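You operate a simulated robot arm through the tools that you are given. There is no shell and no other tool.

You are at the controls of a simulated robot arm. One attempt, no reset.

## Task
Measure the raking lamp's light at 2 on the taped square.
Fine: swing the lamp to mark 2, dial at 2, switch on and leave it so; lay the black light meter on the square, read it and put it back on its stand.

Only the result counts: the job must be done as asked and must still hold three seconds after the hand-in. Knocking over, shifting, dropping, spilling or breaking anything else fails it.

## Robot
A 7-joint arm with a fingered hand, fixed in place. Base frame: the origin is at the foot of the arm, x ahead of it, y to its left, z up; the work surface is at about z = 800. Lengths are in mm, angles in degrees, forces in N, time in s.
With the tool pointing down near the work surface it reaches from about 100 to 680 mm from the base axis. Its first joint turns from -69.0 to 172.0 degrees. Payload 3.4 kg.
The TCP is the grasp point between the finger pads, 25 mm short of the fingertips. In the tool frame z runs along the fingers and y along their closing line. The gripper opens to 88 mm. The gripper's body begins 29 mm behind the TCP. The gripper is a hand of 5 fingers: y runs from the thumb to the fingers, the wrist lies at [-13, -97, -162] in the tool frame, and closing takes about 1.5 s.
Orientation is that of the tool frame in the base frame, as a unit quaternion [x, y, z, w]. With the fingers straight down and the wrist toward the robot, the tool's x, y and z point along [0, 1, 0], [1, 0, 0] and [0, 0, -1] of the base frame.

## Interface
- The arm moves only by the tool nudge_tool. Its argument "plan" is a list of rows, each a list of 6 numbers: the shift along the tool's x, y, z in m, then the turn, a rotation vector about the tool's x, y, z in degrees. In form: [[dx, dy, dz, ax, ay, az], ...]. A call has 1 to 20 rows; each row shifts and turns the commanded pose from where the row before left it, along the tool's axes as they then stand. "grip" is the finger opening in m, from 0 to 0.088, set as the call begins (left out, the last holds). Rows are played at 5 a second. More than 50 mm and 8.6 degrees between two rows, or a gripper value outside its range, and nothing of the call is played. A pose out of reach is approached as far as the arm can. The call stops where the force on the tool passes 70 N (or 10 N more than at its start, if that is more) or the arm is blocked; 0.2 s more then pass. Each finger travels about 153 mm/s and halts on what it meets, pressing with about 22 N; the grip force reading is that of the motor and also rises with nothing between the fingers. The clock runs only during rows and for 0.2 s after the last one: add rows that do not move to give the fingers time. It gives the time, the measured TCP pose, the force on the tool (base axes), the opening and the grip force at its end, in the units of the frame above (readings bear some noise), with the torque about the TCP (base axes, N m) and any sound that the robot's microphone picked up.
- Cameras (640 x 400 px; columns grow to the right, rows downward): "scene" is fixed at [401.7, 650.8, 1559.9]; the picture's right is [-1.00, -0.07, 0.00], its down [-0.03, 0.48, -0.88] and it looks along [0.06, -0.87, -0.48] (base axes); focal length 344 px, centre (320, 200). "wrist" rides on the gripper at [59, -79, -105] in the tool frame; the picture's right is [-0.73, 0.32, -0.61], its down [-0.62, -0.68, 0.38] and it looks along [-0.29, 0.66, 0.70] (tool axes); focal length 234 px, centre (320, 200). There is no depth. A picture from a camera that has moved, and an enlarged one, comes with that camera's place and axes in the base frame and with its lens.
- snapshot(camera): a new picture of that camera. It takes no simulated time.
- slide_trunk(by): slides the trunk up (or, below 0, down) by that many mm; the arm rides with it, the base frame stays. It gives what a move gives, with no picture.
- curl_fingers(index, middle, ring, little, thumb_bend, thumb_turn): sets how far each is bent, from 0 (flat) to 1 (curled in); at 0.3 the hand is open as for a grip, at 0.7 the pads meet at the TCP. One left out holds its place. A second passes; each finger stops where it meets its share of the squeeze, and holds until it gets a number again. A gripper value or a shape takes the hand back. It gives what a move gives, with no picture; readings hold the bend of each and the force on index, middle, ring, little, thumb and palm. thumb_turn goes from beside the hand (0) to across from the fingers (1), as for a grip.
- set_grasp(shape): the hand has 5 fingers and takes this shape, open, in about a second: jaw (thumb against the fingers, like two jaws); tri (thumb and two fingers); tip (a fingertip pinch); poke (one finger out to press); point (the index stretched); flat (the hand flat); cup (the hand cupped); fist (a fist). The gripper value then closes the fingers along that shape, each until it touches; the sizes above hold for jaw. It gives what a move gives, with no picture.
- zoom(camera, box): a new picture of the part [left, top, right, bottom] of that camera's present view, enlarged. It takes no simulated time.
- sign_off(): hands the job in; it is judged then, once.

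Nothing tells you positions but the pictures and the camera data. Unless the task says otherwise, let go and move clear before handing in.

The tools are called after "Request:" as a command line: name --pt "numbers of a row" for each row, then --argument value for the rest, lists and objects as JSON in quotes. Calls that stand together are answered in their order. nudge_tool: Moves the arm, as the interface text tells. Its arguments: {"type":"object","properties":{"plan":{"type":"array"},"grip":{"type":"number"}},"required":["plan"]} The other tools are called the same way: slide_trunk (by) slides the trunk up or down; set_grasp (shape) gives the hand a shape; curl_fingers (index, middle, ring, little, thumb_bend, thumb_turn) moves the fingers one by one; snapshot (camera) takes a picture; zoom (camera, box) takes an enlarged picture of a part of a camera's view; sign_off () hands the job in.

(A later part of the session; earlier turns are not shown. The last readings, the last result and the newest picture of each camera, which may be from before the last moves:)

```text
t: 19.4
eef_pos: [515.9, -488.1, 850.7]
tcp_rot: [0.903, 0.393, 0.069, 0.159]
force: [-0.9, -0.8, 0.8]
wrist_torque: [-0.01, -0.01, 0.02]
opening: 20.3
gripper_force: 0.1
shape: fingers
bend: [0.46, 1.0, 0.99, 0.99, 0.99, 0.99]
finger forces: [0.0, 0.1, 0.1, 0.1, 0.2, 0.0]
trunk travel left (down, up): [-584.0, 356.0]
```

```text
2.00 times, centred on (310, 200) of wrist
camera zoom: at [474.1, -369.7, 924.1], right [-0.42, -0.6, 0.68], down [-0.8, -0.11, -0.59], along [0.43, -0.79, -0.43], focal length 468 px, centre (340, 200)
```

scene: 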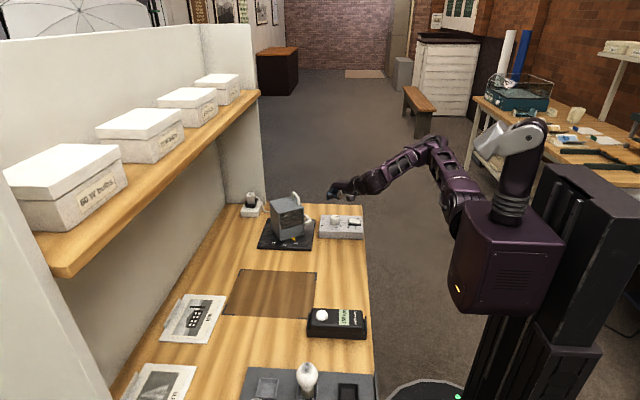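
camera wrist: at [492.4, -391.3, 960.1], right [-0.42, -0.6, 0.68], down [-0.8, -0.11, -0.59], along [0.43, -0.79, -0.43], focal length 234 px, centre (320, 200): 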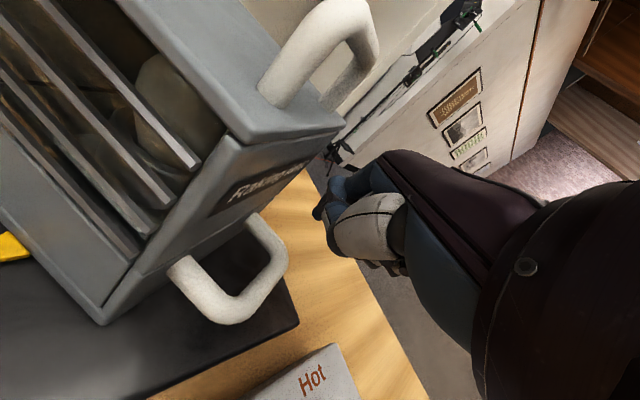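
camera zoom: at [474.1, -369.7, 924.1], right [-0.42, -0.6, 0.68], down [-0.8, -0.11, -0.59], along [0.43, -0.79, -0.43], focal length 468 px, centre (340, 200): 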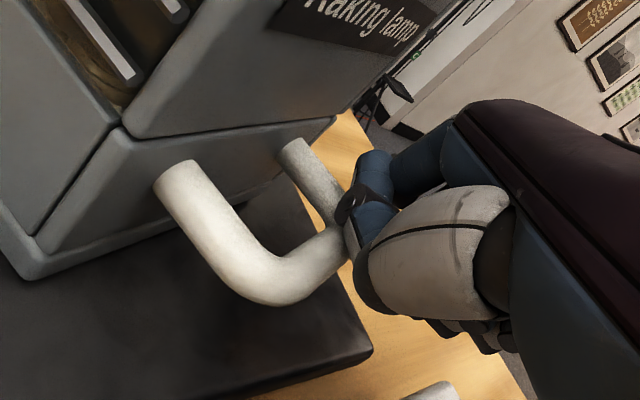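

The lamp is turning smoothly, now at roughly 22° of the original 30°. I'll continue along the arc to about 5° remaining.

Request:
nudge_tool --pt "0.001 -0.0068 -0.0025 0 0 0" --pt "0.001 -0.0068 -0.0025 0 0 0" --pt "0.0019 -0.0068 -0.0025 0 0 0" --pt "0 0 0 0 0 0"

Request:
zoom --camera "scene" --box '[250, 190, 330, 250]'

Request:
zoom --camera "wrist" --box '[200, 100, 420, 300]'

```text
t: 20.4
eef_pos: [502.0, -470.6, 851.0]
tcp_rot: [0.903, 0.394, 0.069, 0.159]
force: [-0.6, -0.8, 0.4]
wrist_torque: [0.01, 0.0, -0.06]
opening: 20.0
gripper_force: 0.1
shape: fingers
bend: [0.47, 1.0, 0.99, 0.99, 0.99, 0.99]
finger forces: [0.0, 0.1, 0.0, 0.0, 0.0, 0.0]
trunk travel left (down, up): [-584.0, 356.0]
```

```text
6.67 times, centred on (290, 220) of scene
camera zoom: at [401.7, 650.8, 1559.9], right [-1.0, -0.07, 0.0], down [-0.03, 0.48, -0.88], along [0.06, -0.87, -0.48], focal length 2293 px, centre (520, 67)
```

zoom: 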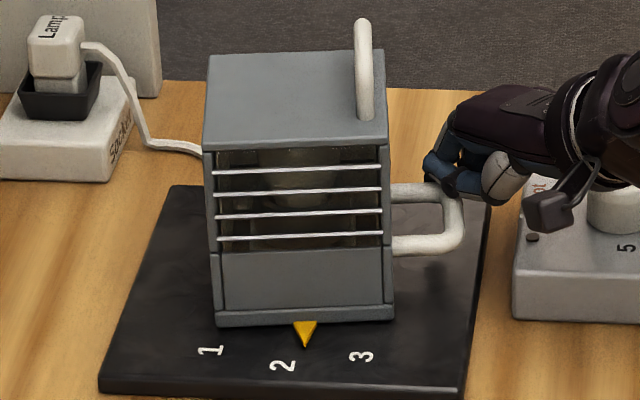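

```text
2.00 times, centred on (310, 200) of wrist
camera zoom: at [460.9, -352.3, 924.4], right [-0.42, -0.6, 0.68], down [-0.8, -0.11, -0.59], along [0.43, -0.79, -0.43], focal length 468 px, centre (340, 200)
```

zoom: 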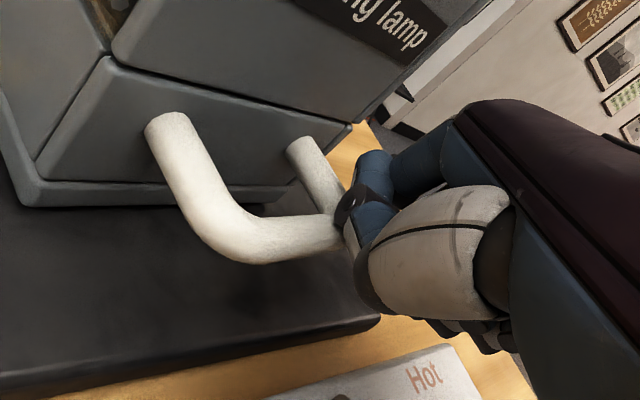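

About 8.5° remain. I'll make one more step of nearly that size.

Request:
nudge_tool --pt "0.0018 -0.0044 -0.0016 0 0 0" --pt "0.0018 -0.0044 -0.0016 0 0 0" --pt "0 0 0 0 0 0"

Request:
zoom --camera "scene" --box '[250, 190, 330, 250]'

Request:
zoom --camera "scene" --box '[265, 225, 315, 255]'

```text
t: 21.2
eef_pos: [497.4, -461.5, 852.2]
tcp_rot: [0.903, 0.394, 0.07, 0.158]
force: [0.7, 0.7, -0.1]
wrist_torque: [0.0, 0.01, 0.01]
opening: 20.0
gripper_force: 0.0
shape: fingers
bend: [0.47, 1.0, 0.99, 0.99, 0.99, 0.99]
finger forces: [0.1, 0.1, 0.0, 0.0, 0.0, 0.0]
trunk travel left (down, up): [-584.0, 356.0]
```

```text
6.67 times, centred on (290, 220) of scene
camera zoom: at [401.7, 650.8, 1559.9], right [-1.0, -0.07, 0.0], down [-0.03, 0.48, -0.88], along [0.06, -0.87, -0.48], focal length 2293 px, centre (520, 67)
```

zoom: 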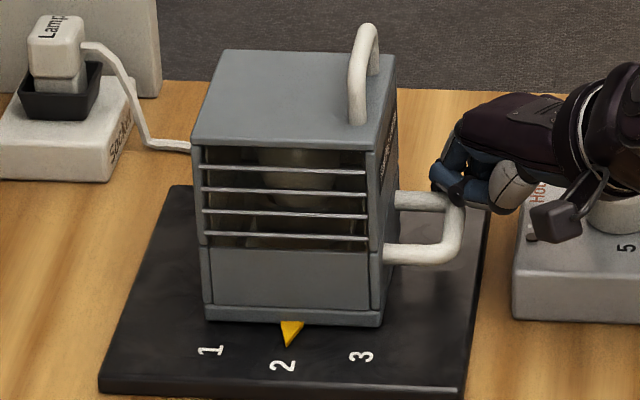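

```text
12.80 times, centred on (290, 240) of scene
camera zoom: at [401.7, 650.8, 1559.9], right [-1.0, -0.07, 0.0], down [-0.03, 0.48, -0.88], along [0.06, -0.87, -0.48], focal length 4402 px, centre (704, -312)
```

zoom: 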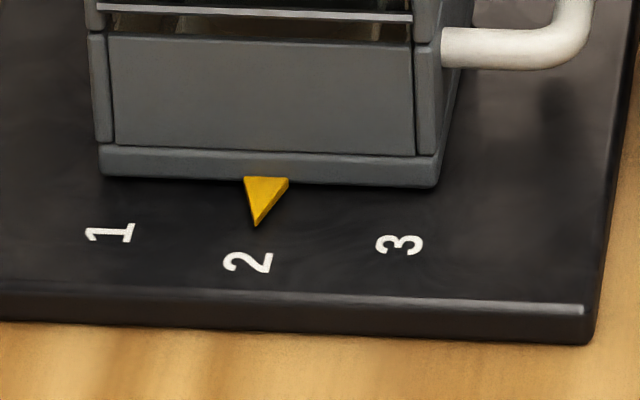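

The lamp pointer is now exactly on 2 (yaw error about 0.5° or less). I'll back the finger off the handle and lift clear.

Request:
nudge_tool --pt "-0.002 0.0048 0.0018 0 0 0" --pt "0 0.0068 -0.0188 0 0 0" --pt "0 0.0137 -0.0375 0 0 0" --pt "0 0.0137 -0.0375 0 0 0" --pt "0 0.0137 -0.0375 0 0 0" --pt "0 0 0 0 0 0"

Request:
zoom --camera "scene" --box '[265, 225, 315, 255]'

Request:
snapshot --camera "wrist"

```text
t: 22.6
eef_pos: [501.4, -466.8, 992.0]
tcp_rot: [0.903, 0.394, 0.069, 0.158]
force: [0.3, 0.5, -0.2]
wrist_torque: [-0.03, 0.05, -0.04]
opening: 20.0
gripper_force: 0.0
shape: fingers
bend: [0.47, 1.0, 0.99, 0.99, 0.99, 0.99]
finger forces: [0.0, 0.1, 0.1, 0.1, 0.0, 0.0]
trunk travel left (down, up): [-584.0, 356.0]
```

```text
12.80 times, centred on (290, 240) of scene
camera zoom: at [401.7, 650.8, 1559.9], right [-1.0, -0.07, 0.0], down [-0.03, 0.48, -0.88], along [0.06, -0.87, -0.48], focal length 4402 px, centre (704, -312)
```

zoom: 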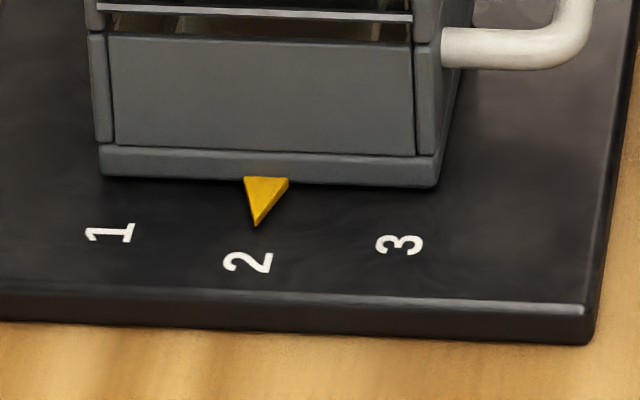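

```text
taken
camera wrist: at [461.0, -348.2, 1065.0], right [-0.42, -0.6, 0.68], down [-0.8, -0.11, -0.59], along [0.43, -0.79, -0.43], focal length 234 px, centre (320, 200)
```

wrist: 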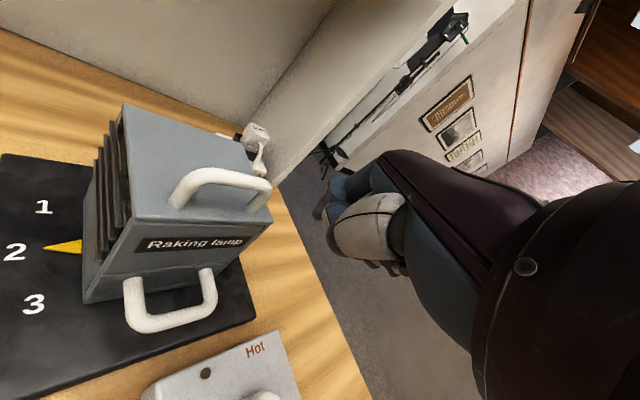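

The lamp holds at 2. Next is the dial at about (423, -506), which must go from 3 to 2. I'll straighten the hand up, yaw it to -65°, move above the dial and use the three-finger shape.

Request:
nudge_tool --pt "0 0 0 6.7 0 0" --pt "0 0 0 6.7 0 0" --pt "0 0 0 6.6 0 0" --pt "0 0 0 0 0 7.3" --pt "0 0 0 0 0 7.3" --pt "0 0 0 0 0 7.4" --pt "-0.029 0.0008 0 0 0 0" --pt "-0.029 0.0008 0 0 0 0" --pt "-0.029 0.0007 0 0 0 0" --pt "0 0 0 0 0 0"

Request:
set_grasp --shape "tri"

Request:
snapshot --camera "wrist"

Request:
zoom --camera "scene" --box '[270, 140, 400, 250]'

```text
t: 24.8
eef_pos: [423.5, -506.9, 990.6]
tcp_rot: [0.976, 0.217, 0.0, 0.0]
force: [-0.2, -0.2, -0.2]
wrist_torque: [0.03, 0.03, -0.03]
opening: 19.9
gripper_force: 0.0
shape: fingers
bend: [0.47, 1.0, 0.99, 0.99, 0.99, 0.99]
finger forces: [0.1, 0.0, 0.0, 0.0, 0.0, 0.0]
trunk travel left (down, up): [-584.0, 356.0]
```

```text
t: 25.7
eef_pos: [423.3, -505.9, 991.2]
tcp_rot: [0.976, 0.217, 0.001, 0.0]
force: [-0.3, -0.1, 0.3]
wrist_torque: [-0.01, 0.02, 0.01]
opening: 87.8
gripper_force: 0.0
shape: tri
bend: [0.3, 0.3, 0.99, 0.99, 0.3, 0.98]
finger forces: [0.0, 0.0, 0.0, 0.0, 0.0, 0.1]
trunk travel left (down, up): [-584.0, 356.0]
```

```text
taken
camera wrist: at [441.8, -409.8, 1097.7], right [-0.52, -0.6, 0.61], down [-0.85, 0.35, -0.38], along [0.02, -0.72, -0.7], focal length 234 px, centre (320, 200)
```

wrist: 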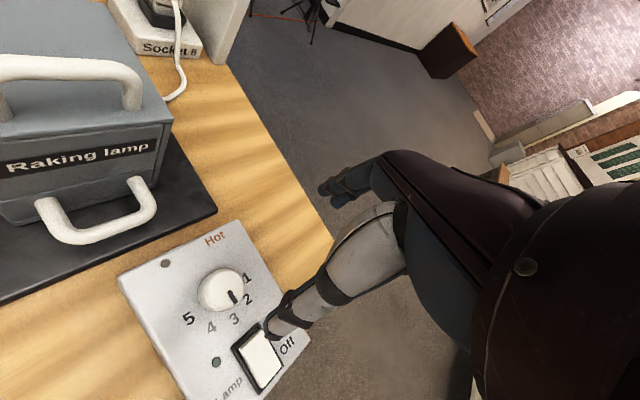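

```text
3.64 times, centred on (335, 195) of scene
camera zoom: at [401.7, 650.8, 1559.9], right [-1.0, -0.07, 0.0], down [-0.03, 0.48, -0.88], along [0.06, -0.87, -0.48], focal length 1251 px, centre (266, 218)
```

zoom: 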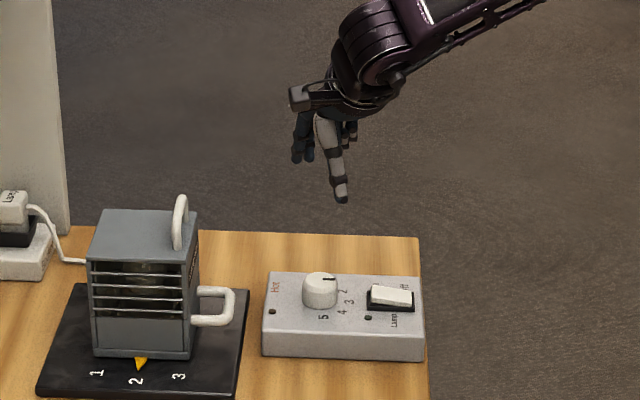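

Request:
zoom --camera "wrist" --box '[150, 230, 310, 390]'

Request:
zoom --camera "wrist" --box '[240, 130, 420, 350]'

```text
2.50 times, centred on (230, 310) of wrist
camera zoom: at [441.8, -409.8, 1097.7], right [-0.52, -0.6, 0.61], down [-0.85, 0.35, -0.38], along [0.02, -0.72, -0.7], focal length 585 px, centre (545, -75)
```

zoom: 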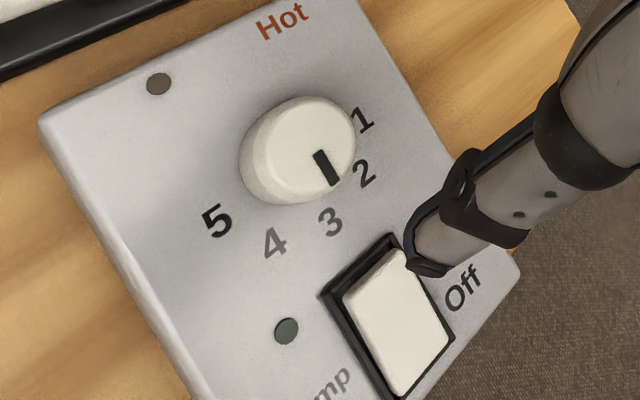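

```text
1.82 times, centred on (330, 240) of wrist
camera zoom: at [441.8, -409.8, 1097.7], right [-0.52, -0.6, 0.61], down [-0.85, 0.35, -0.38], along [0.02, -0.72, -0.7], focal length 426 px, centre (302, 127)
```

zoom: 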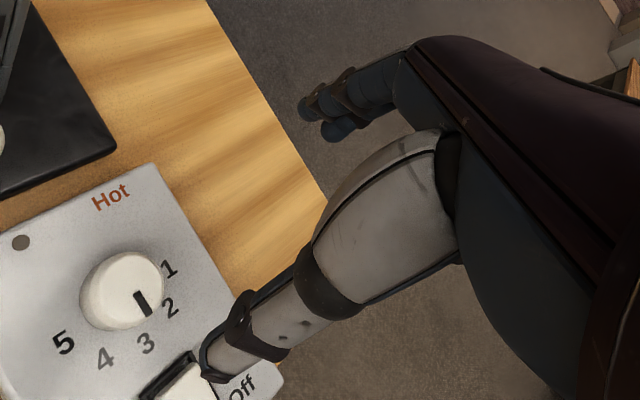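

The two cameras differ by about 10 mm on the dial's y (my guess is -494). I'll come down to just above the dial and compare fingertips and dial directly.

Request:
nudge_tool --pt "0.0013 -0.0038 0.032 0 0 0" --pt "0.0013 -0.0038 0.032 0 0 0" --pt "0.0013 -0.0038 0.032 0 0 0" --pt "0 0 0 0 0 0"

Request:
snapshot --camera "wrist"

Request:
zoom --camera "scene" --box '[305, 180, 375, 240]'

```text
t: 26.7
eef_pos: [420.6, -494.7, 897.2]
tcp_rot: [0.976, 0.217, 0.0, 0.0]
force: [-0.7, -0.1, -0.3]
wrist_torque: [-0.03, -0.02, 0.0]
opening: 87.6
gripper_force: 0.1
shape: tri
bend: [0.3, 0.3, 0.99, 0.99, 0.3, 0.98]
finger forces: [0.0, 0.0, 0.0, 0.0, 0.0, 0.1]
trunk travel left (down, up): [-584.0, 356.0]
```

```text
taken
camera wrist: at [439.8, -397.6, 1003.6], right [-0.52, -0.6, 0.61], down [-0.85, 0.35, -0.38], along [0.02, -0.72, -0.7], focal length 234 px, centre (320, 200)
```

wrist: 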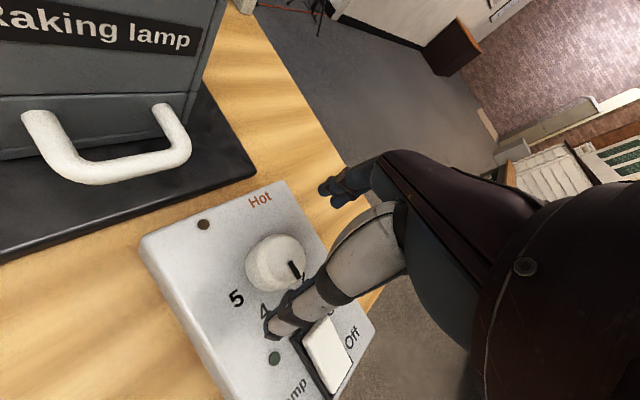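

```text
6.67 times, centred on (340, 210) of scene
camera zoom: at [401.7, 650.8, 1559.9], right [-1.0, -0.07, 0.0], down [-0.03, 0.48, -0.88], along [0.06, -0.87, -0.48], focal length 2293 px, centre (187, 133)
```

zoom: 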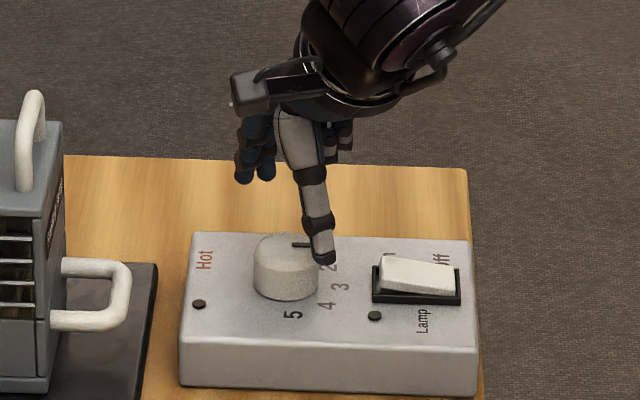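

Using the fingertips as reference, the dial centre is about (423, -489.5) with its top at z≈855. I'll shift to centre on it, lower the pads around it and close.

Request:
nudge_tool --pt "0.0028 -0.0037 0.0 0 0 0" --pt "0 0 0.014 0 0 0" --pt "0 0 0.014 0 0 0" --pt "0 0 0 0 0 0"

Request:
zoom --camera "scene" --box '[305, 180, 375, 240]'

Request:
zoom --camera "wrist" --box '[200, 150, 420, 370]'

```text
t: 27.7
eef_pos: [422.1, -489.3, 867.4]
tcp_rot: [0.976, 0.218, 0.0, 0.001]
force: [0.5, -0.2, -0.3]
wrist_torque: [0.01, 0.01, -0.01]
opening: 87.7
gripper_force: 0.1
shape: tri
bend: [0.3, 0.3, 0.99, 0.99, 0.3, 0.98]
finger forces: [0.1, 0.0, 0.1, 0.0, 0.0, 0.0]
trunk travel left (down, up): [-584.0, 356.0]
```

```text
6.67 times, centred on (340, 210) of scene
camera zoom: at [401.7, 650.8, 1559.9], right [-1.0, -0.07, 0.0], down [-0.03, 0.48, -0.88], along [0.06, -0.87, -0.48], focal length 2293 px, centre (187, 133)
```

zoom: 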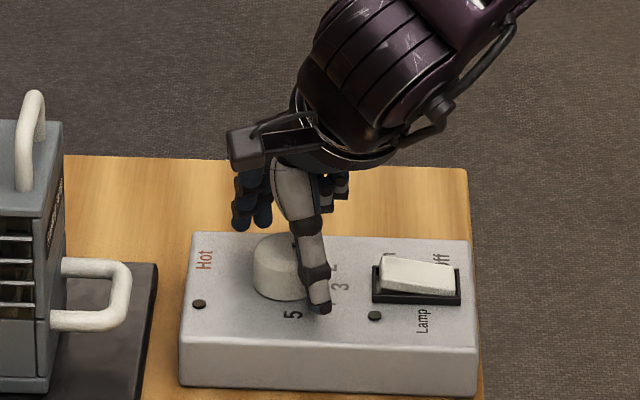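

```text
1.82 times, centred on (310, 260) of wrist
camera zoom: at [441.2, -392.0, 974.1], right [-0.52, -0.6, 0.61], down [-0.85, 0.35, -0.38], along [0.02, -0.72, -0.7], focal length 426 px, centre (338, 91)
```

zoom: 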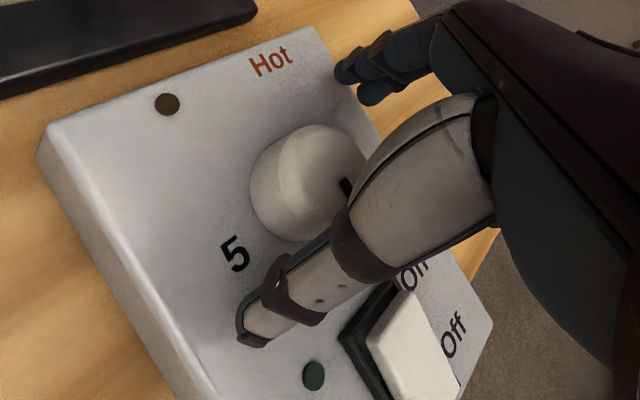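

The pads straddle the dial symmetrically. Closing the fingers on it.

Request:
nudge_tool --pt "0 0 0 0 0 0" --pt "0 0 0 0 0 0" --pt "0 0 0 0 0 0" --pt "0 0 0 0 0 0" --pt "0 0 0 0 0 0" --pt "0 0 0 0 0 0" --grip 0.028

Request:
zoom --camera "scene" --box '[305, 180, 375, 240]'

Request:
zoom --camera "wrist" --box '[200, 150, 420, 370]'

```text
t: 29.1
eef_pos: [421.5, -487.2, 869.6]
tcp_rot: [0.976, 0.217, 0.0, 0.0]
force: [-1.3, 3.1, -0.2]
wrist_torque: [0.04, 0.03, 0.0]
opening: 29.9
gripper_force: 0.1
shape: tri
bend: [0.74, 0.52, 0.99, 0.99, 0.71, 1.0]
finger forces: [0.0, 0.0, 0.0, 0.1, 3.2, 0.0]
trunk travel left (down, up): [-584.0, 356.0]
```

```text
6.67 times, centred on (340, 210) of scene
camera zoom: at [401.7, 650.8, 1559.9], right [-1.0, -0.07, 0.0], down [-0.03, 0.48, -0.88], along [0.06, -0.87, -0.48], focal length 2293 px, centre (187, 133)
```

zoom: 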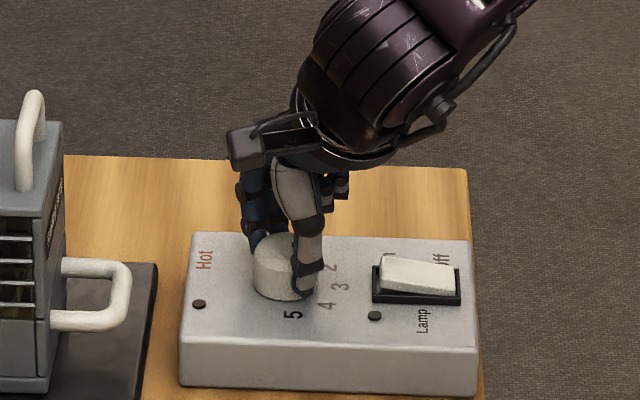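

```text
1.82 times, centred on (310, 260) of wrist
camera zoom: at [441.0, -391.5, 974.4], right [-0.52, -0.6, 0.61], down [-0.85, 0.35, -0.38], along [0.02, -0.72, -0.7], focal length 426 px, centre (338, 91)
```

zoom: 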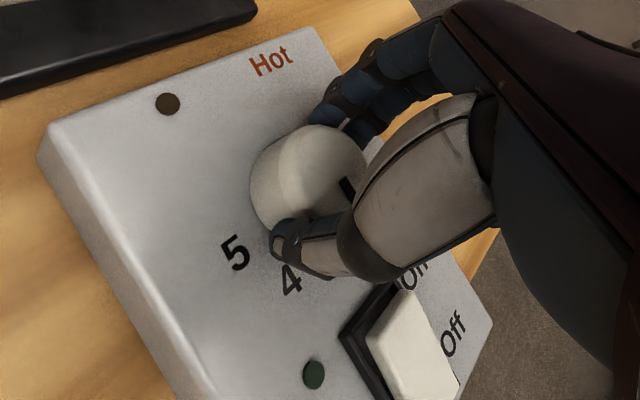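

Contact is still light, so I'll close fully for a firmer grip.

Request:
nudge_tool --pt "0 0 0 0 0 0" --pt "0 0 0 0 0 0" --pt "0 0 0 0 0 0" --pt "0 0 0 0 0 0" --grip 0.0

Request:
zoom --camera "wrist" --box '[240, 180, 380, 320]'

Request:
zoom --camera "scene" --box '[315, 195, 355, 230]'

```text
t: 30.1
eef_pos: [422.0, -488.4, 868.5]
tcp_rot: [0.976, 0.217, 0.0, 0.0]
force: [-0.9, 1.9, -0.9]
wrist_torque: [0.03, 0.01, 0.01]
opening: 28.4
gripper_force: 21.9
shape: tri
bend: [0.74, 0.57, 1.0, 1.0, 0.72, 1.0]
finger forces: [9.1, 9.2, 0.1, 0.0, 20.2, 0.0]
trunk travel left (down, up): [-584.0, 356.0]
```

```text
2.86 times, centred on (310, 250) of wrist
camera zoom: at [441.2, -391.8, 974.2], right [-0.52, -0.6, 0.61], down [-0.85, 0.35, -0.38], along [0.02, -0.72, -0.7], focal length 669 px, centre (349, 57)
```

zoom: 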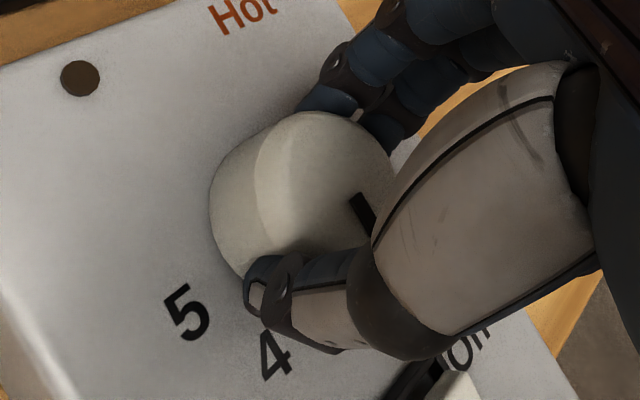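

```text
11.43 times, centred on (335, 212) of scene
camera zoom: at [401.7, 650.8, 1559.9], right [-1.0, -0.07, 0.0], down [-0.03, 0.48, -0.88], along [0.06, -0.87, -0.48], focal length 3930 px, centre (149, 57)
```

zoom: 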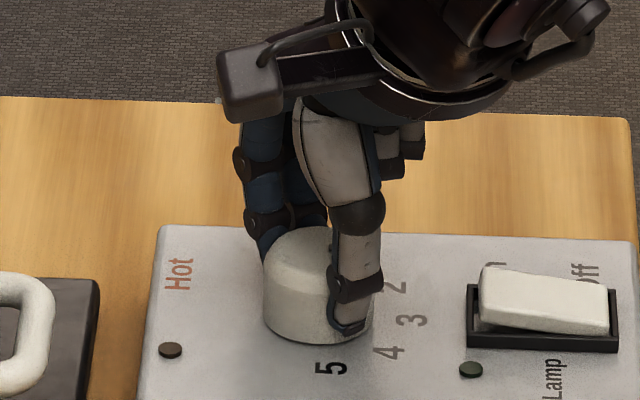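

The grip is firm: index 9 N, middle 9 N, thumb 20 N. I'll rotate the dial counter-clockwise as seen from above, by 40° toward 2.

Request:
nudge_tool --pt "0 0 0 0 0 -5" --pt "0 0 0 0 0 -5" --pt "0 0 0 0 0 -5" --pt "0 0 0 0 0 -5" --pt "0 0 0 0 0 0"

Request:
zoom --camera "wrist" --box '[240, 180, 380, 320]'

Request:
zoom --camera "scene" --box '[315, 195, 355, 230]'

```text
t: 31.3
eef_pos: [422.9, -488.1, 867.9]
tcp_rot: [0.923, 0.384, 0.0, 0.001]
force: [2.3, 1.2, 1.3]
wrist_torque: [-0.01, -0.07, 0.02]
opening: 28.3
gripper_force: 22.3
shape: tri
bend: [0.74, 0.57, 1.0, 1.0, 0.72, 1.0]
finger forces: [10.9, 10.3, 0.1, 0.0, 20.3, 0.1]
trunk travel left (down, up): [-584.0, 356.0]
```

```text
2.86 times, centred on (310, 250) of wrist
camera zoom: at [407.4, -390.6, 974.1], right [-0.28, -0.74, 0.61], down [-0.92, 0.04, -0.38], along [0.26, -0.67, -0.7], focal length 669 px, centre (349, 57)
```

zoom: 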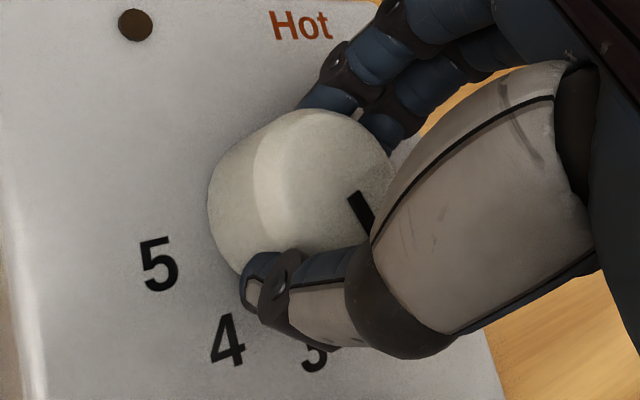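

```text
11.43 times, centred on (335, 212) of scene
camera zoom: at [401.7, 650.8, 1559.9], right [-1.0, -0.07, 0.0], down [-0.03, 0.48, -0.88], along [0.06, -0.87, -0.48], focal length 3930 px, centre (149, 57)
```

zoom: 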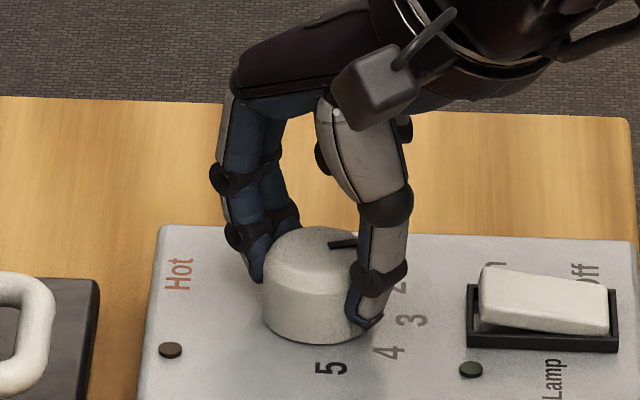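

The dial turns with the hand without slipping. Completing the other 20°.

Request:
nudge_tool --pt "0 0 0 0 0 -5" --pt "0 0 0 0 0 -5" --pt "0 0 0 0 0 -5" --pt "0 0 0 0 0 -5" --pt "0 0 0 0 0 0"

Request:
zoom --camera "wrist" --box '[240, 180, 380, 320]'

Request:
zoom --camera "scene" --box '[315, 195, 355, 230]'

```text
t: 32.5
eef_pos: [422.4, -487.0, 868.3]
tcp_rot: [0.842, 0.539, 0.0, 0.0]
force: [6.4, 2.2, 6.3]
wrist_torque: [0.02, -0.22, -0.01]
opening: 28.3
gripper_force: 22.1
shape: tri
bend: [0.74, 0.56, 1.0, 1.0, 0.73, 1.0]
finger forces: [12.9, 11.9, 0.0, 0.1, 19.6, 0.0]
trunk travel left (down, up): [-584.0, 356.0]
```

```text
2.86 times, centred on (310, 250) of wrist
camera zoom: at [374.6, -400.6, 973.8], right [-0.01, -0.79, 0.61], down [-0.88, -0.28, -0.38], along [0.47, -0.54, -0.7], focal length 669 px, centre (349, 57)
```

zoom: 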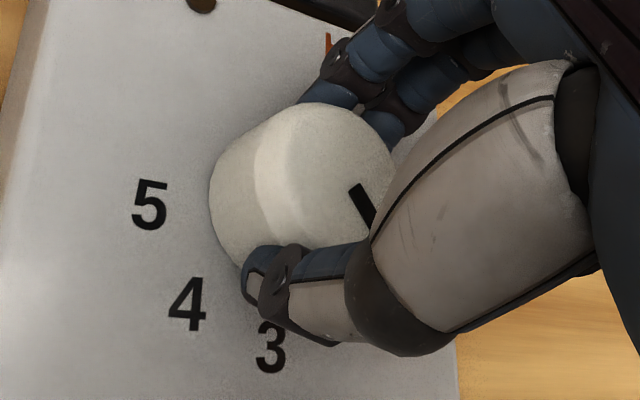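

```text
11.43 times, centred on (335, 212) of scene
camera zoom: at [401.7, 650.8, 1559.9], right [-1.0, -0.07, 0.0], down [-0.03, 0.48, -0.88], along [0.06, -0.87, -0.48], focal length 3930 px, centre (149, 57)
```

zoom: 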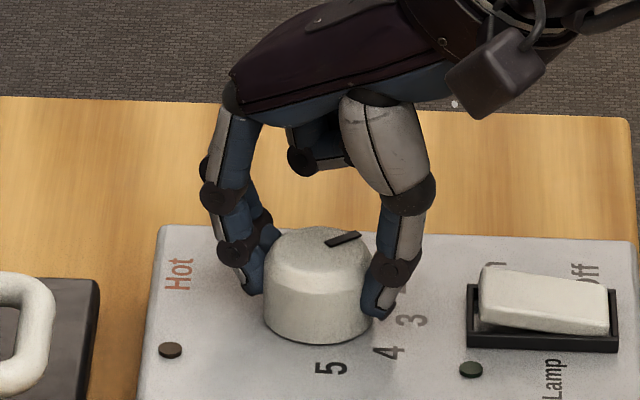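

The hand has turned 40° and the dial followed. I'll open partially, lift off and check the pointer against the 2.

Request:
nudge_tool --pt "0 0 0 0 0 0" --pt "0 0 0 0 0 0" --pt "0 0 0 0 0 0" --pt "0 0 -0.01 0 0 0" --pt "0 0 -0.03 0 0 0" --pt "0 0 -0.04 0 0 0" --pt "0 0 -0.04 0 0 0" --pt "0 0 0 0 0 0" --grip 0.058

Request:
snapshot --camera "wrist"

Request:
zoom --camera "scene" --box '[315, 195, 355, 230]'

```text
t: 34.3
eef_pos: [423.4, -489.0, 985.9]
tcp_rot: [0.843, 0.538, 0.001, -0.002]
force: [-0.6, -0.5, 0.9]
wrist_torque: [-0.02, 0.01, 0.0]
opening: 57.9
gripper_force: 0.1
shape: tri
bend: [0.73, 0.38, 0.99, 0.99, 0.61, 1.0]
finger forces: [0.0, 0.1, 0.0, 0.0, 0.0, 0.1]
trunk travel left (down, up): [-584.0, 356.0]
```

```text
taken
camera wrist: at [375.7, -401.9, 1092.6], right [-0.01, -0.8, 0.61], down [-0.88, -0.28, -0.38], along [0.47, -0.54, -0.7], focal length 234 px, centre (320, 200)
```

wrist: 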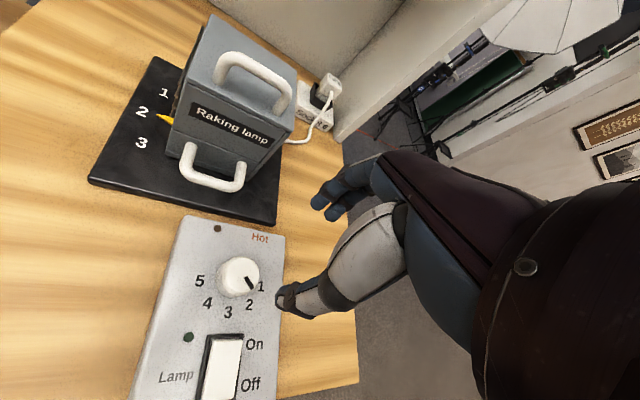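

```text
11.43 times, centred on (335, 212) of scene
camera zoom: at [401.7, 650.8, 1559.9], right [-1.0, -0.07, 0.0], down [-0.03, 0.48, -0.88], along [0.06, -0.87, -0.48], focal length 3930 px, centre (149, 57)
```

zoom: 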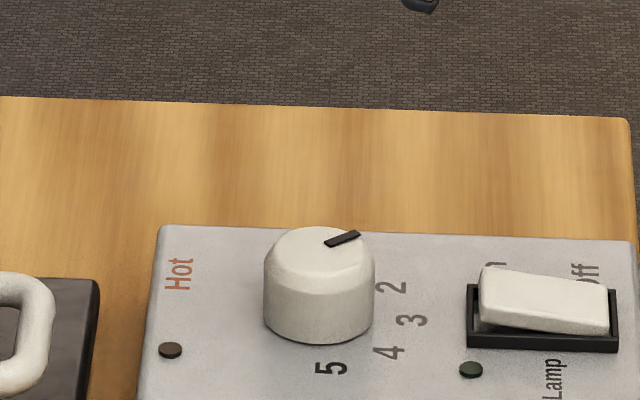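

Request:
zoom --camera "wrist" --box '[180, 240, 290, 330]'

Request:
zoom --camera "scene" --box '[328, 210, 346, 226]'

```text
4.44 times, centred on (235, 285) of wrist
camera zoom: at [375.7, -401.9, 1092.6], right [-0.01, -0.8, 0.61], down [-0.88, -0.28, -0.38], along [0.47, -0.54, -0.7], focal length 1041 px, centre (698, -178)
```

zoom: 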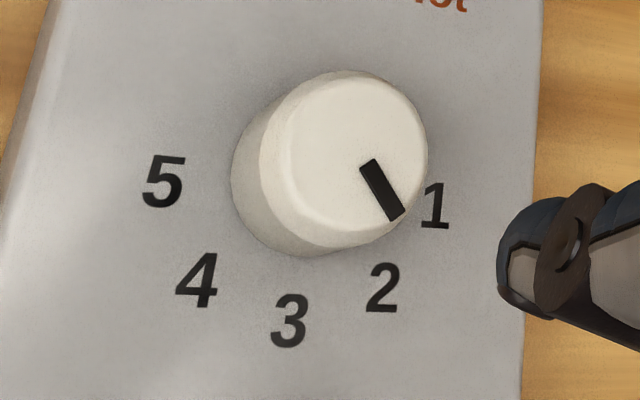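

```text
16.00 times, centred on (337, 218) of scene
camera zoom: at [401.7, 650.8, 1559.9], right [-1.0, -0.07, 0.0], down [-0.03, 0.48, -0.88], along [0.06, -0.87, -0.48], focal length 5503 px, centre (48, -88)
```

zoom: 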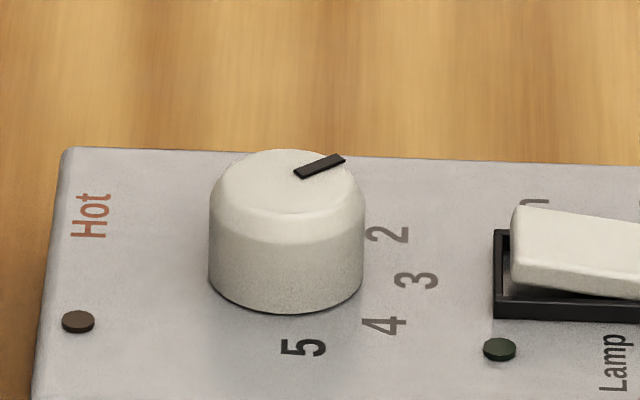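

The pointer sits at about -40° and label 2 at about -39°, so the dial is on 2. Next I'll locate the rocker switch precisely.

Request:
zoom --camera "wrist" --box '[150, 300, 310, 400]'

Request:
zoom --camera "scene" --box '[340, 208, 370, 230]'

```text
4.00 times, centred on (230, 350) of wrist
camera zoom: at [375.7, -401.9, 1092.6], right [-0.01, -0.8, 0.61], down [-0.88, -0.28, -0.38], along [0.47, -0.54, -0.7], focal length 937 px, centre (680, -400)
```

zoom: 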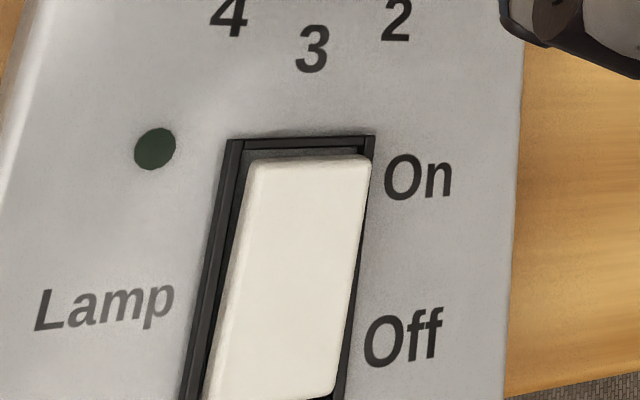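

```text
16.00 times, centred on (355, 219) of scene
camera zoom: at [401.7, 650.8, 1559.9], right [-1.0, -0.07, 0.0], down [-0.03, 0.48, -0.88], along [0.06, -0.87, -0.48], focal length 5503 px, centre (-240, -104)
```

zoom: 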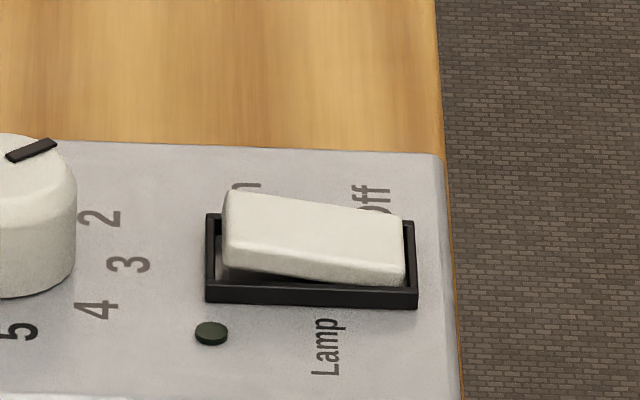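

The On end of the rocker is at about (364, -485, 848). I'll form the single-index press shape, move above it and verify the tip.

Request:
curl_fingers --index 0.5 --middle 1.0 --ring 1.0 --little 1.0 --thumb_bend 1.0 --thumb_turn 1.0

Request:
nudge_tool --pt "-0.011 -0.0297 0 0 0 0" --pt "-0.011 -0.0297 0 0 0 0" --pt "-0.0108 -0.0298 0 0 0 0" --pt "0 0 0.04 0 0 0" --pt "0 0 0.035 0 0 0" --pt "0 0 0 0 0 0"

Request:
zoom --camera "scene" --box '[320, 175, 390, 235]'

Request:
zoom --camera "wrist" --box '[200, 150, 380, 350]'

```text
t: 35.3
eef_pos: [422.4, -488.6, 986.7]
tcp_rot: [0.843, 0.538, 0.0, -0.001]
force: [0.1, 0.1, -0.3]
wrist_torque: [0.0, -0.01, -0.05]
opening: 11.2
gripper_force: 0.1
shape: fingers
bend: [0.44, 1.0, 1.0, 1.0, 0.93, 1.0]
finger forces: [0.0, 0.0, 0.0, 0.0, 0.0, 0.1]
trunk travel left (down, up): [-584.0, 356.0]
```

```text
t: 36.7
eef_pos: [326.3, -483.1, 912.4]
tcp_rot: [0.843, 0.539, 0.0, 0.0]
force: [0.0, 0.2, 0.2]
wrist_torque: [-0.01, 0.03, -0.01]
opening: 11.1
gripper_force: 0.2
shape: fingers
bend: [0.44, 1.0, 1.0, 1.0, 0.93, 1.0]
finger forces: [0.0, 0.0, 0.1, 0.0, 0.0, 0.0]
trunk travel left (down, up): [-584.0, 356.0]
```

```text
6.67 times, centred on (355, 205) of scene
camera zoom: at [401.7, 650.8, 1559.9], right [-1.0, -0.07, 0.0], down [-0.03, 0.48, -0.88], along [0.06, -0.87, -0.48], focal length 2293 px, centre (87, 167)
```

zoom: 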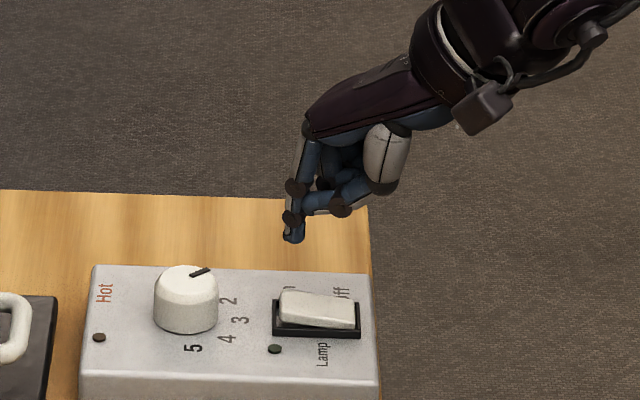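

```text
2.00 times, centred on (290, 250) of wrist
camera zoom: at [279.5, -395.5, 1019.5], right [-0.01, -0.79, 0.61], down [-0.88, -0.28, -0.38], along [0.47, -0.54, -0.7], focal length 468 px, centre (380, 100)
```

zoom: 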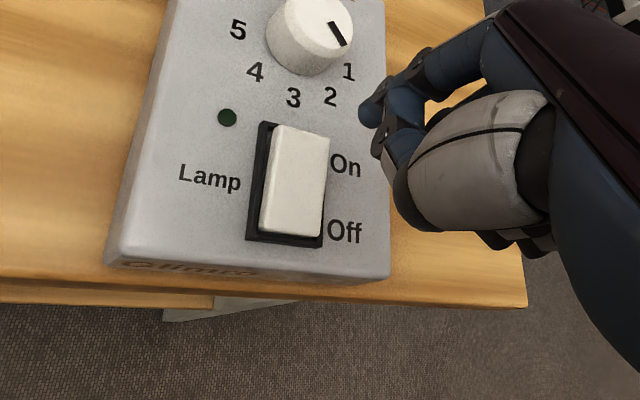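

The tip is right above the On end at about (361, -486, 889). I'll go down and press in small steps.

Request:
nudge_tool --pt "0 0 0.018 0 0 0" --pt "0 0 0.018 0 0 0" --pt "0 0 0.003 0 0 0" --pt "0 0 0.003 0 0 0" --pt "0 0 0 0 0 0"

Request:
zoom --camera "scene" --box '[320, 175, 390, 235]'

Request:
zoom --camera "wrist" --box '[200, 150, 380, 350]'

```text
t: 37.9
eef_pos: [326.5, -481.7, 870.7]
tcp_rot: [0.844, 0.537, 0.001, 0.001]
force: [-0.2, -0.5, 7.8]
wrist_torque: [-0.08, -0.3, 0.01]
opening: 11.9
gripper_force: 3.7
shape: fingers
bend: [0.43, 1.0, 1.0, 1.0, 0.93, 1.0]
finger forces: [7.9, 0.1, 0.1, 0.1, 0.1, 0.0]
trunk travel left (down, up): [-584.0, 356.0]
```

```text
6.67 times, centred on (355, 205) of scene
camera zoom: at [401.7, 650.8, 1559.9], right [-1.0, -0.07, 0.0], down [-0.03, 0.48, -0.88], along [0.06, -0.87, -0.48], focal length 2293 px, centre (87, 167)
```

zoom: 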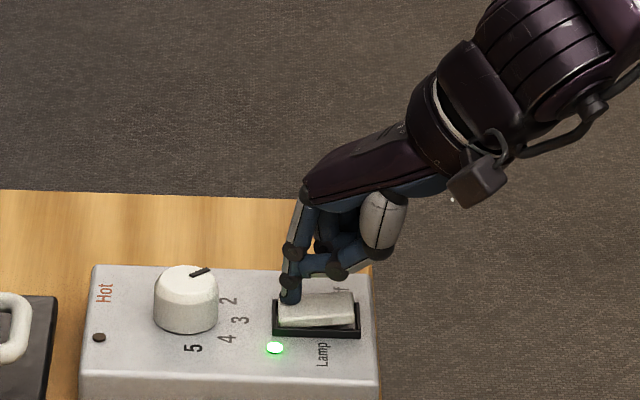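

```text
2.00 times, centred on (290, 250) of wrist
camera zoom: at [278.7, -394.3, 977.8], right [-0.01, -0.79, 0.61], down [-0.88, -0.28, -0.39], along [0.48, -0.54, -0.69], focal length 468 px, centre (380, 100)
```

zoom: 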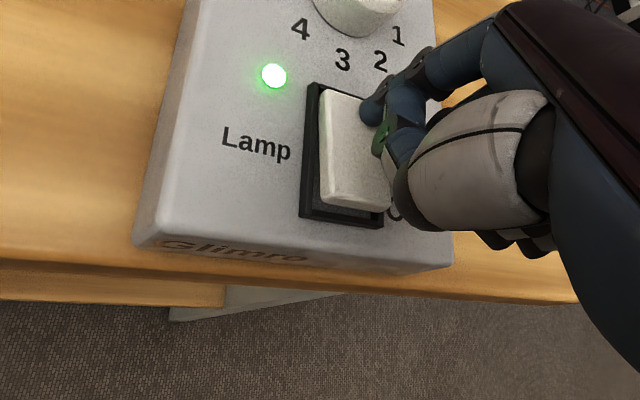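

The green lamp LED is on. I'll press a touch more to seat the rocker, lift off and check that it stays on.

Request:
nudge_tool --pt "0 0 0.002 0 0 0" --pt "0 0 -0.012 0 0 0" --pt "0 0 -0.04 0 0 0" --pt "0 0 -0.045 0 0 0" --pt "0 0 -0.045 0 0 0" --pt "0 0 0 0 0 0"

Request:
snapshot --camera "scene"

Request:
zoom --camera "scene" --box '[240, 185, 380, 265]'

Request:
snapshot --camera "wrist"

```text
t: 39.3
eef_pos: [328.5, -480.2, 1008.3]
tcp_rot: [0.843, 0.538, -0.001, 0.0]
force: [-0.9, -0.4, 0.4]
wrist_torque: [-0.01, 0.03, -0.01]
opening: 12.4
gripper_force: 0.1
shape: fingers
bend: [0.43, 1.0, 1.0, 1.0, 0.94, 1.0]
finger forces: [0.1, 0.0, 0.0, 0.1, 0.0, 0.0]
trunk travel left (down, up): [-584.0, 356.0]
```

```text
taken
```

scene: 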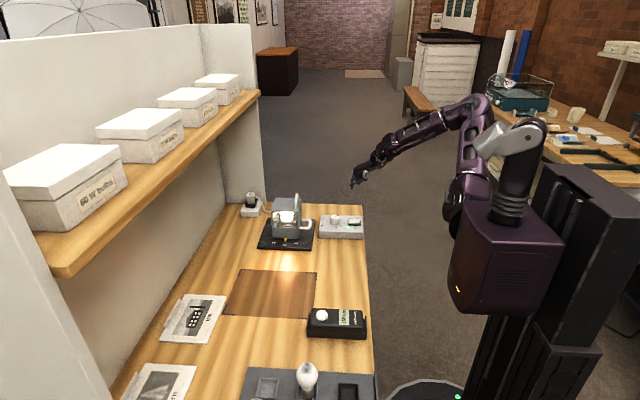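

```text
4.57 times, centred on (310, 225) of scene
camera zoom: at [401.7, 650.8, 1559.9], right [-1.0, -0.07, 0.0], down [-0.03, 0.48, -0.88], along [0.06, -0.87, -0.48], focal length 1572 px, centre (366, 86)
```

zoom: 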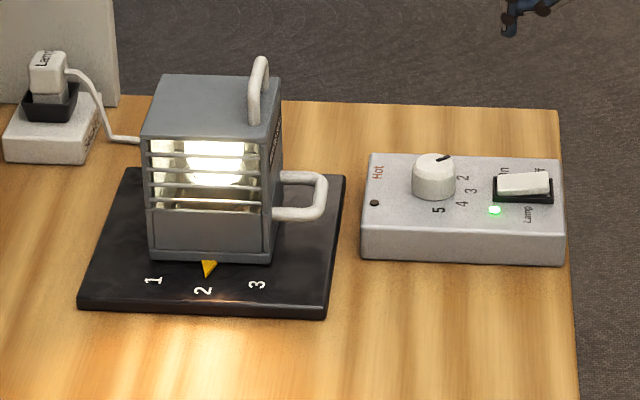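

```text
taken
camera wrist: at [281.7, -393.6, 1115.1], right [-0.01, -0.79, 0.61], down [-0.88, -0.28, -0.38], along [0.47, -0.54, -0.7], focal length 234 px, centre (320, 200)
```

wrist: 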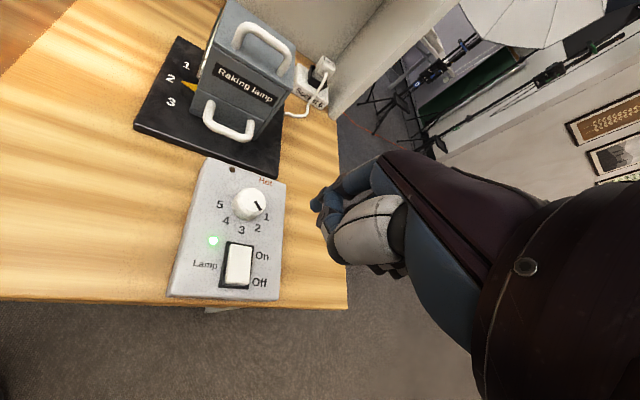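

The lamp is at mark 2, the dial is at 2 and the lamp is lit. Next is the meter: I'll yaw the hand to -90° (closing along y) and travel over to look at the meter and its stand.

Request:
nudge_tool --pt "0 0 -0.02 0 0 8.1" --pt "0 0 -0.02 0 0 8.1" --pt "0 0 -0.02 0 0 8.1" --pt "0 0 -0.01 0 0 8.1" --pt "0 0 0 0 0 8.2" --pt "0 0 0 0 0 8.2" --pt "0 0 0 0 0 8.2" --pt "0 0 0 0 0 8.2" --pt "0 0 0 0 0 0"

Request:
set_grasp --shape "jaw"

Request:
nudge_tool --pt "0.006 -0.043 0 0 0 0" --pt "0.006 -0.043 0 0 0 0" --pt "0.006 -0.043 0 0 0 0" --pt "0.006 -0.043 0 0 0 0" --pt "0.006 -0.043 0 0 0 0" --pt "0.006 -0.043 0 0 0 0" --pt "0.006 -0.043 0 0 0 0" --pt "0.006 -0.043 0 0 0 0" --pt "0.006 -0.043 0 0 0 0" --pt "0.006 -0.043 0 0 0 0" --pt "0.006 -0.043 0 0 0 0" --pt "0 0 0 0 0 0"

Request:
snapshot --camera "wrist"

Request:
snapshot --camera "scene"

```text
t: 41.3
eef_pos: [326.8, -481.2, 1080.7]
tcp_rot: [1.0, -0.002, 0.0, 0.0]
force: [0.7, -0.7, 0.1]
wrist_torque: [0.01, -0.01, 0.01]
opening: 12.4
gripper_force: 0.0
shape: fingers
bend: [0.43, 1.0, 1.0, 1.0, 0.94, 1.0]
finger forces: [0.0, 0.1, 0.1, 0.1, 0.0, 0.1]
trunk travel left (down, up): [-584.0, 356.0]
```

```text
t: 42.2
eef_pos: [327.2, -480.6, 1078.6]
tcp_rot: [1.0, 0.0, 0.0, -0.001]
force: [0.0, -0.3, 0.3]
wrist_torque: [0.02, -0.01, 0.01]
opening: 87.7
gripper_force: 0.0
shape: jaw
bend: [0.3, 0.3, 0.3, 0.3, 0.3, 0.98]
finger forces: [0.1, 0.0, 0.0, 0.0, 0.1, 0.1]
trunk travel left (down, up): [-584.0, 356.0]
```

```text
t: 44.8
eef_pos: [331.6, -241.2, 975.5]
tcp_rot: [1.0, 0.0, 0.001, -0.004]
force: [-0.1, -0.1, 0.6]
wrist_torque: [0.02, 0.02, 0.0]
opening: 87.7
gripper_force: 0.1
shape: jaw
bend: [0.3, 0.3, 0.3, 0.3, 0.3, 0.98]
finger forces: [0.0, 0.0, 0.1, 0.1, 0.0, 0.0]
out of reach, approached as far as the arm can: row 4, 5, 6, 7, 8, 9, 10, 11
trunk travel left (down, up): [-584.0, 356.0]
```

```text
taken
camera wrist: at [388.6, -163.0, 1082.9], right [-0.73, -0.33, 0.6], down [-0.62, 0.68, -0.38], along [-0.29, -0.65, -0.7], focal length 234 px, centre (320, 200)
```

wrist: 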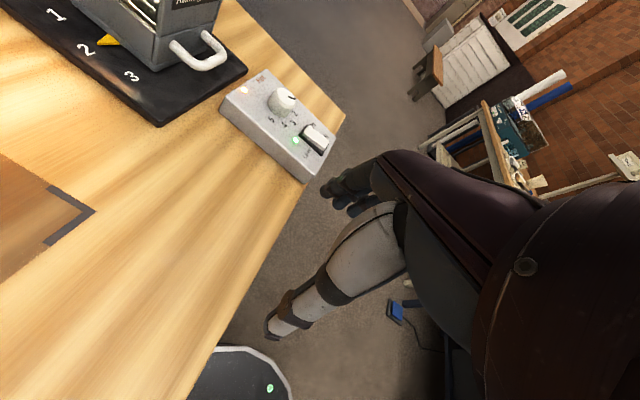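

```text
taken
```

scene: 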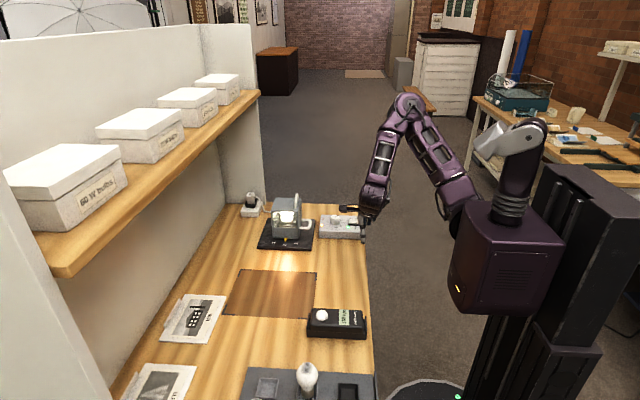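

The arm is running into a joint limit with this yaw towards the meter. I'll rotate the other way (towards yaw +90°, wrist on the -y side) while moving over, and see whether that is reachable.

Request:
nudge_tool --pt "0 0 -0.02 0 0 -8.2" --pt "0 0 -0.02 0 0 -8.2" --pt "0 0 -0.02 0 0 -8.2" --pt "0 0 0 0 0 -8.2" --pt "0 0 0 0 0 -8.2" --pt "0 0 0 0 0 -8.2" --pt "0 0 0 0 0 -8.2" --pt "0 0 0 0 0 -8.2" --pt "0 0 0 0 0 -8.2" --pt "0 0 0 0 0 -8.2" --pt "0 0 0 0 0 -8.0" --pt "0 0 0 0 0 0"

Request:
snapshot --camera "scene"

```text
t: 47.4
eef_pos: [359.0, -244.8, 1050.0]
tcp_rot: [0.707, 0.707, 0.0, -0.001]
force: [-0.5, 0.0, -0.2]
wrist_torque: [-0.02, -0.03, 0.0]
opening: 88.1
gripper_force: 0.1
shape: jaw
bend: [0.3, 0.3, 0.3, 0.3, 0.3, 0.98]
finger forces: [0.1, 0.1, 0.0, 0.0, 0.0, 0.1]
out of reach, approached as far as the arm can: row 3, 4, 5, 6, 7
trunk travel left (down, up): [-584.0, 356.0]
```

```text
taken
```

scene: 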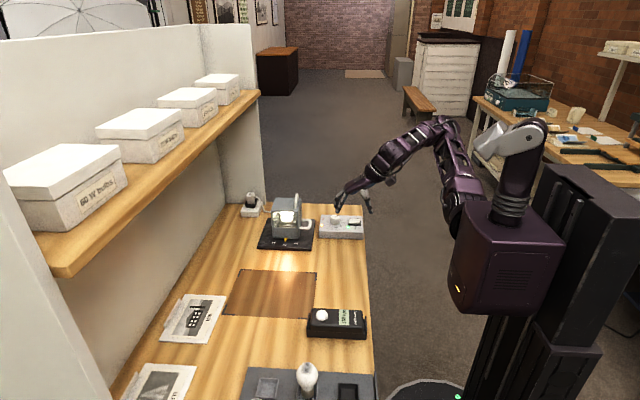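

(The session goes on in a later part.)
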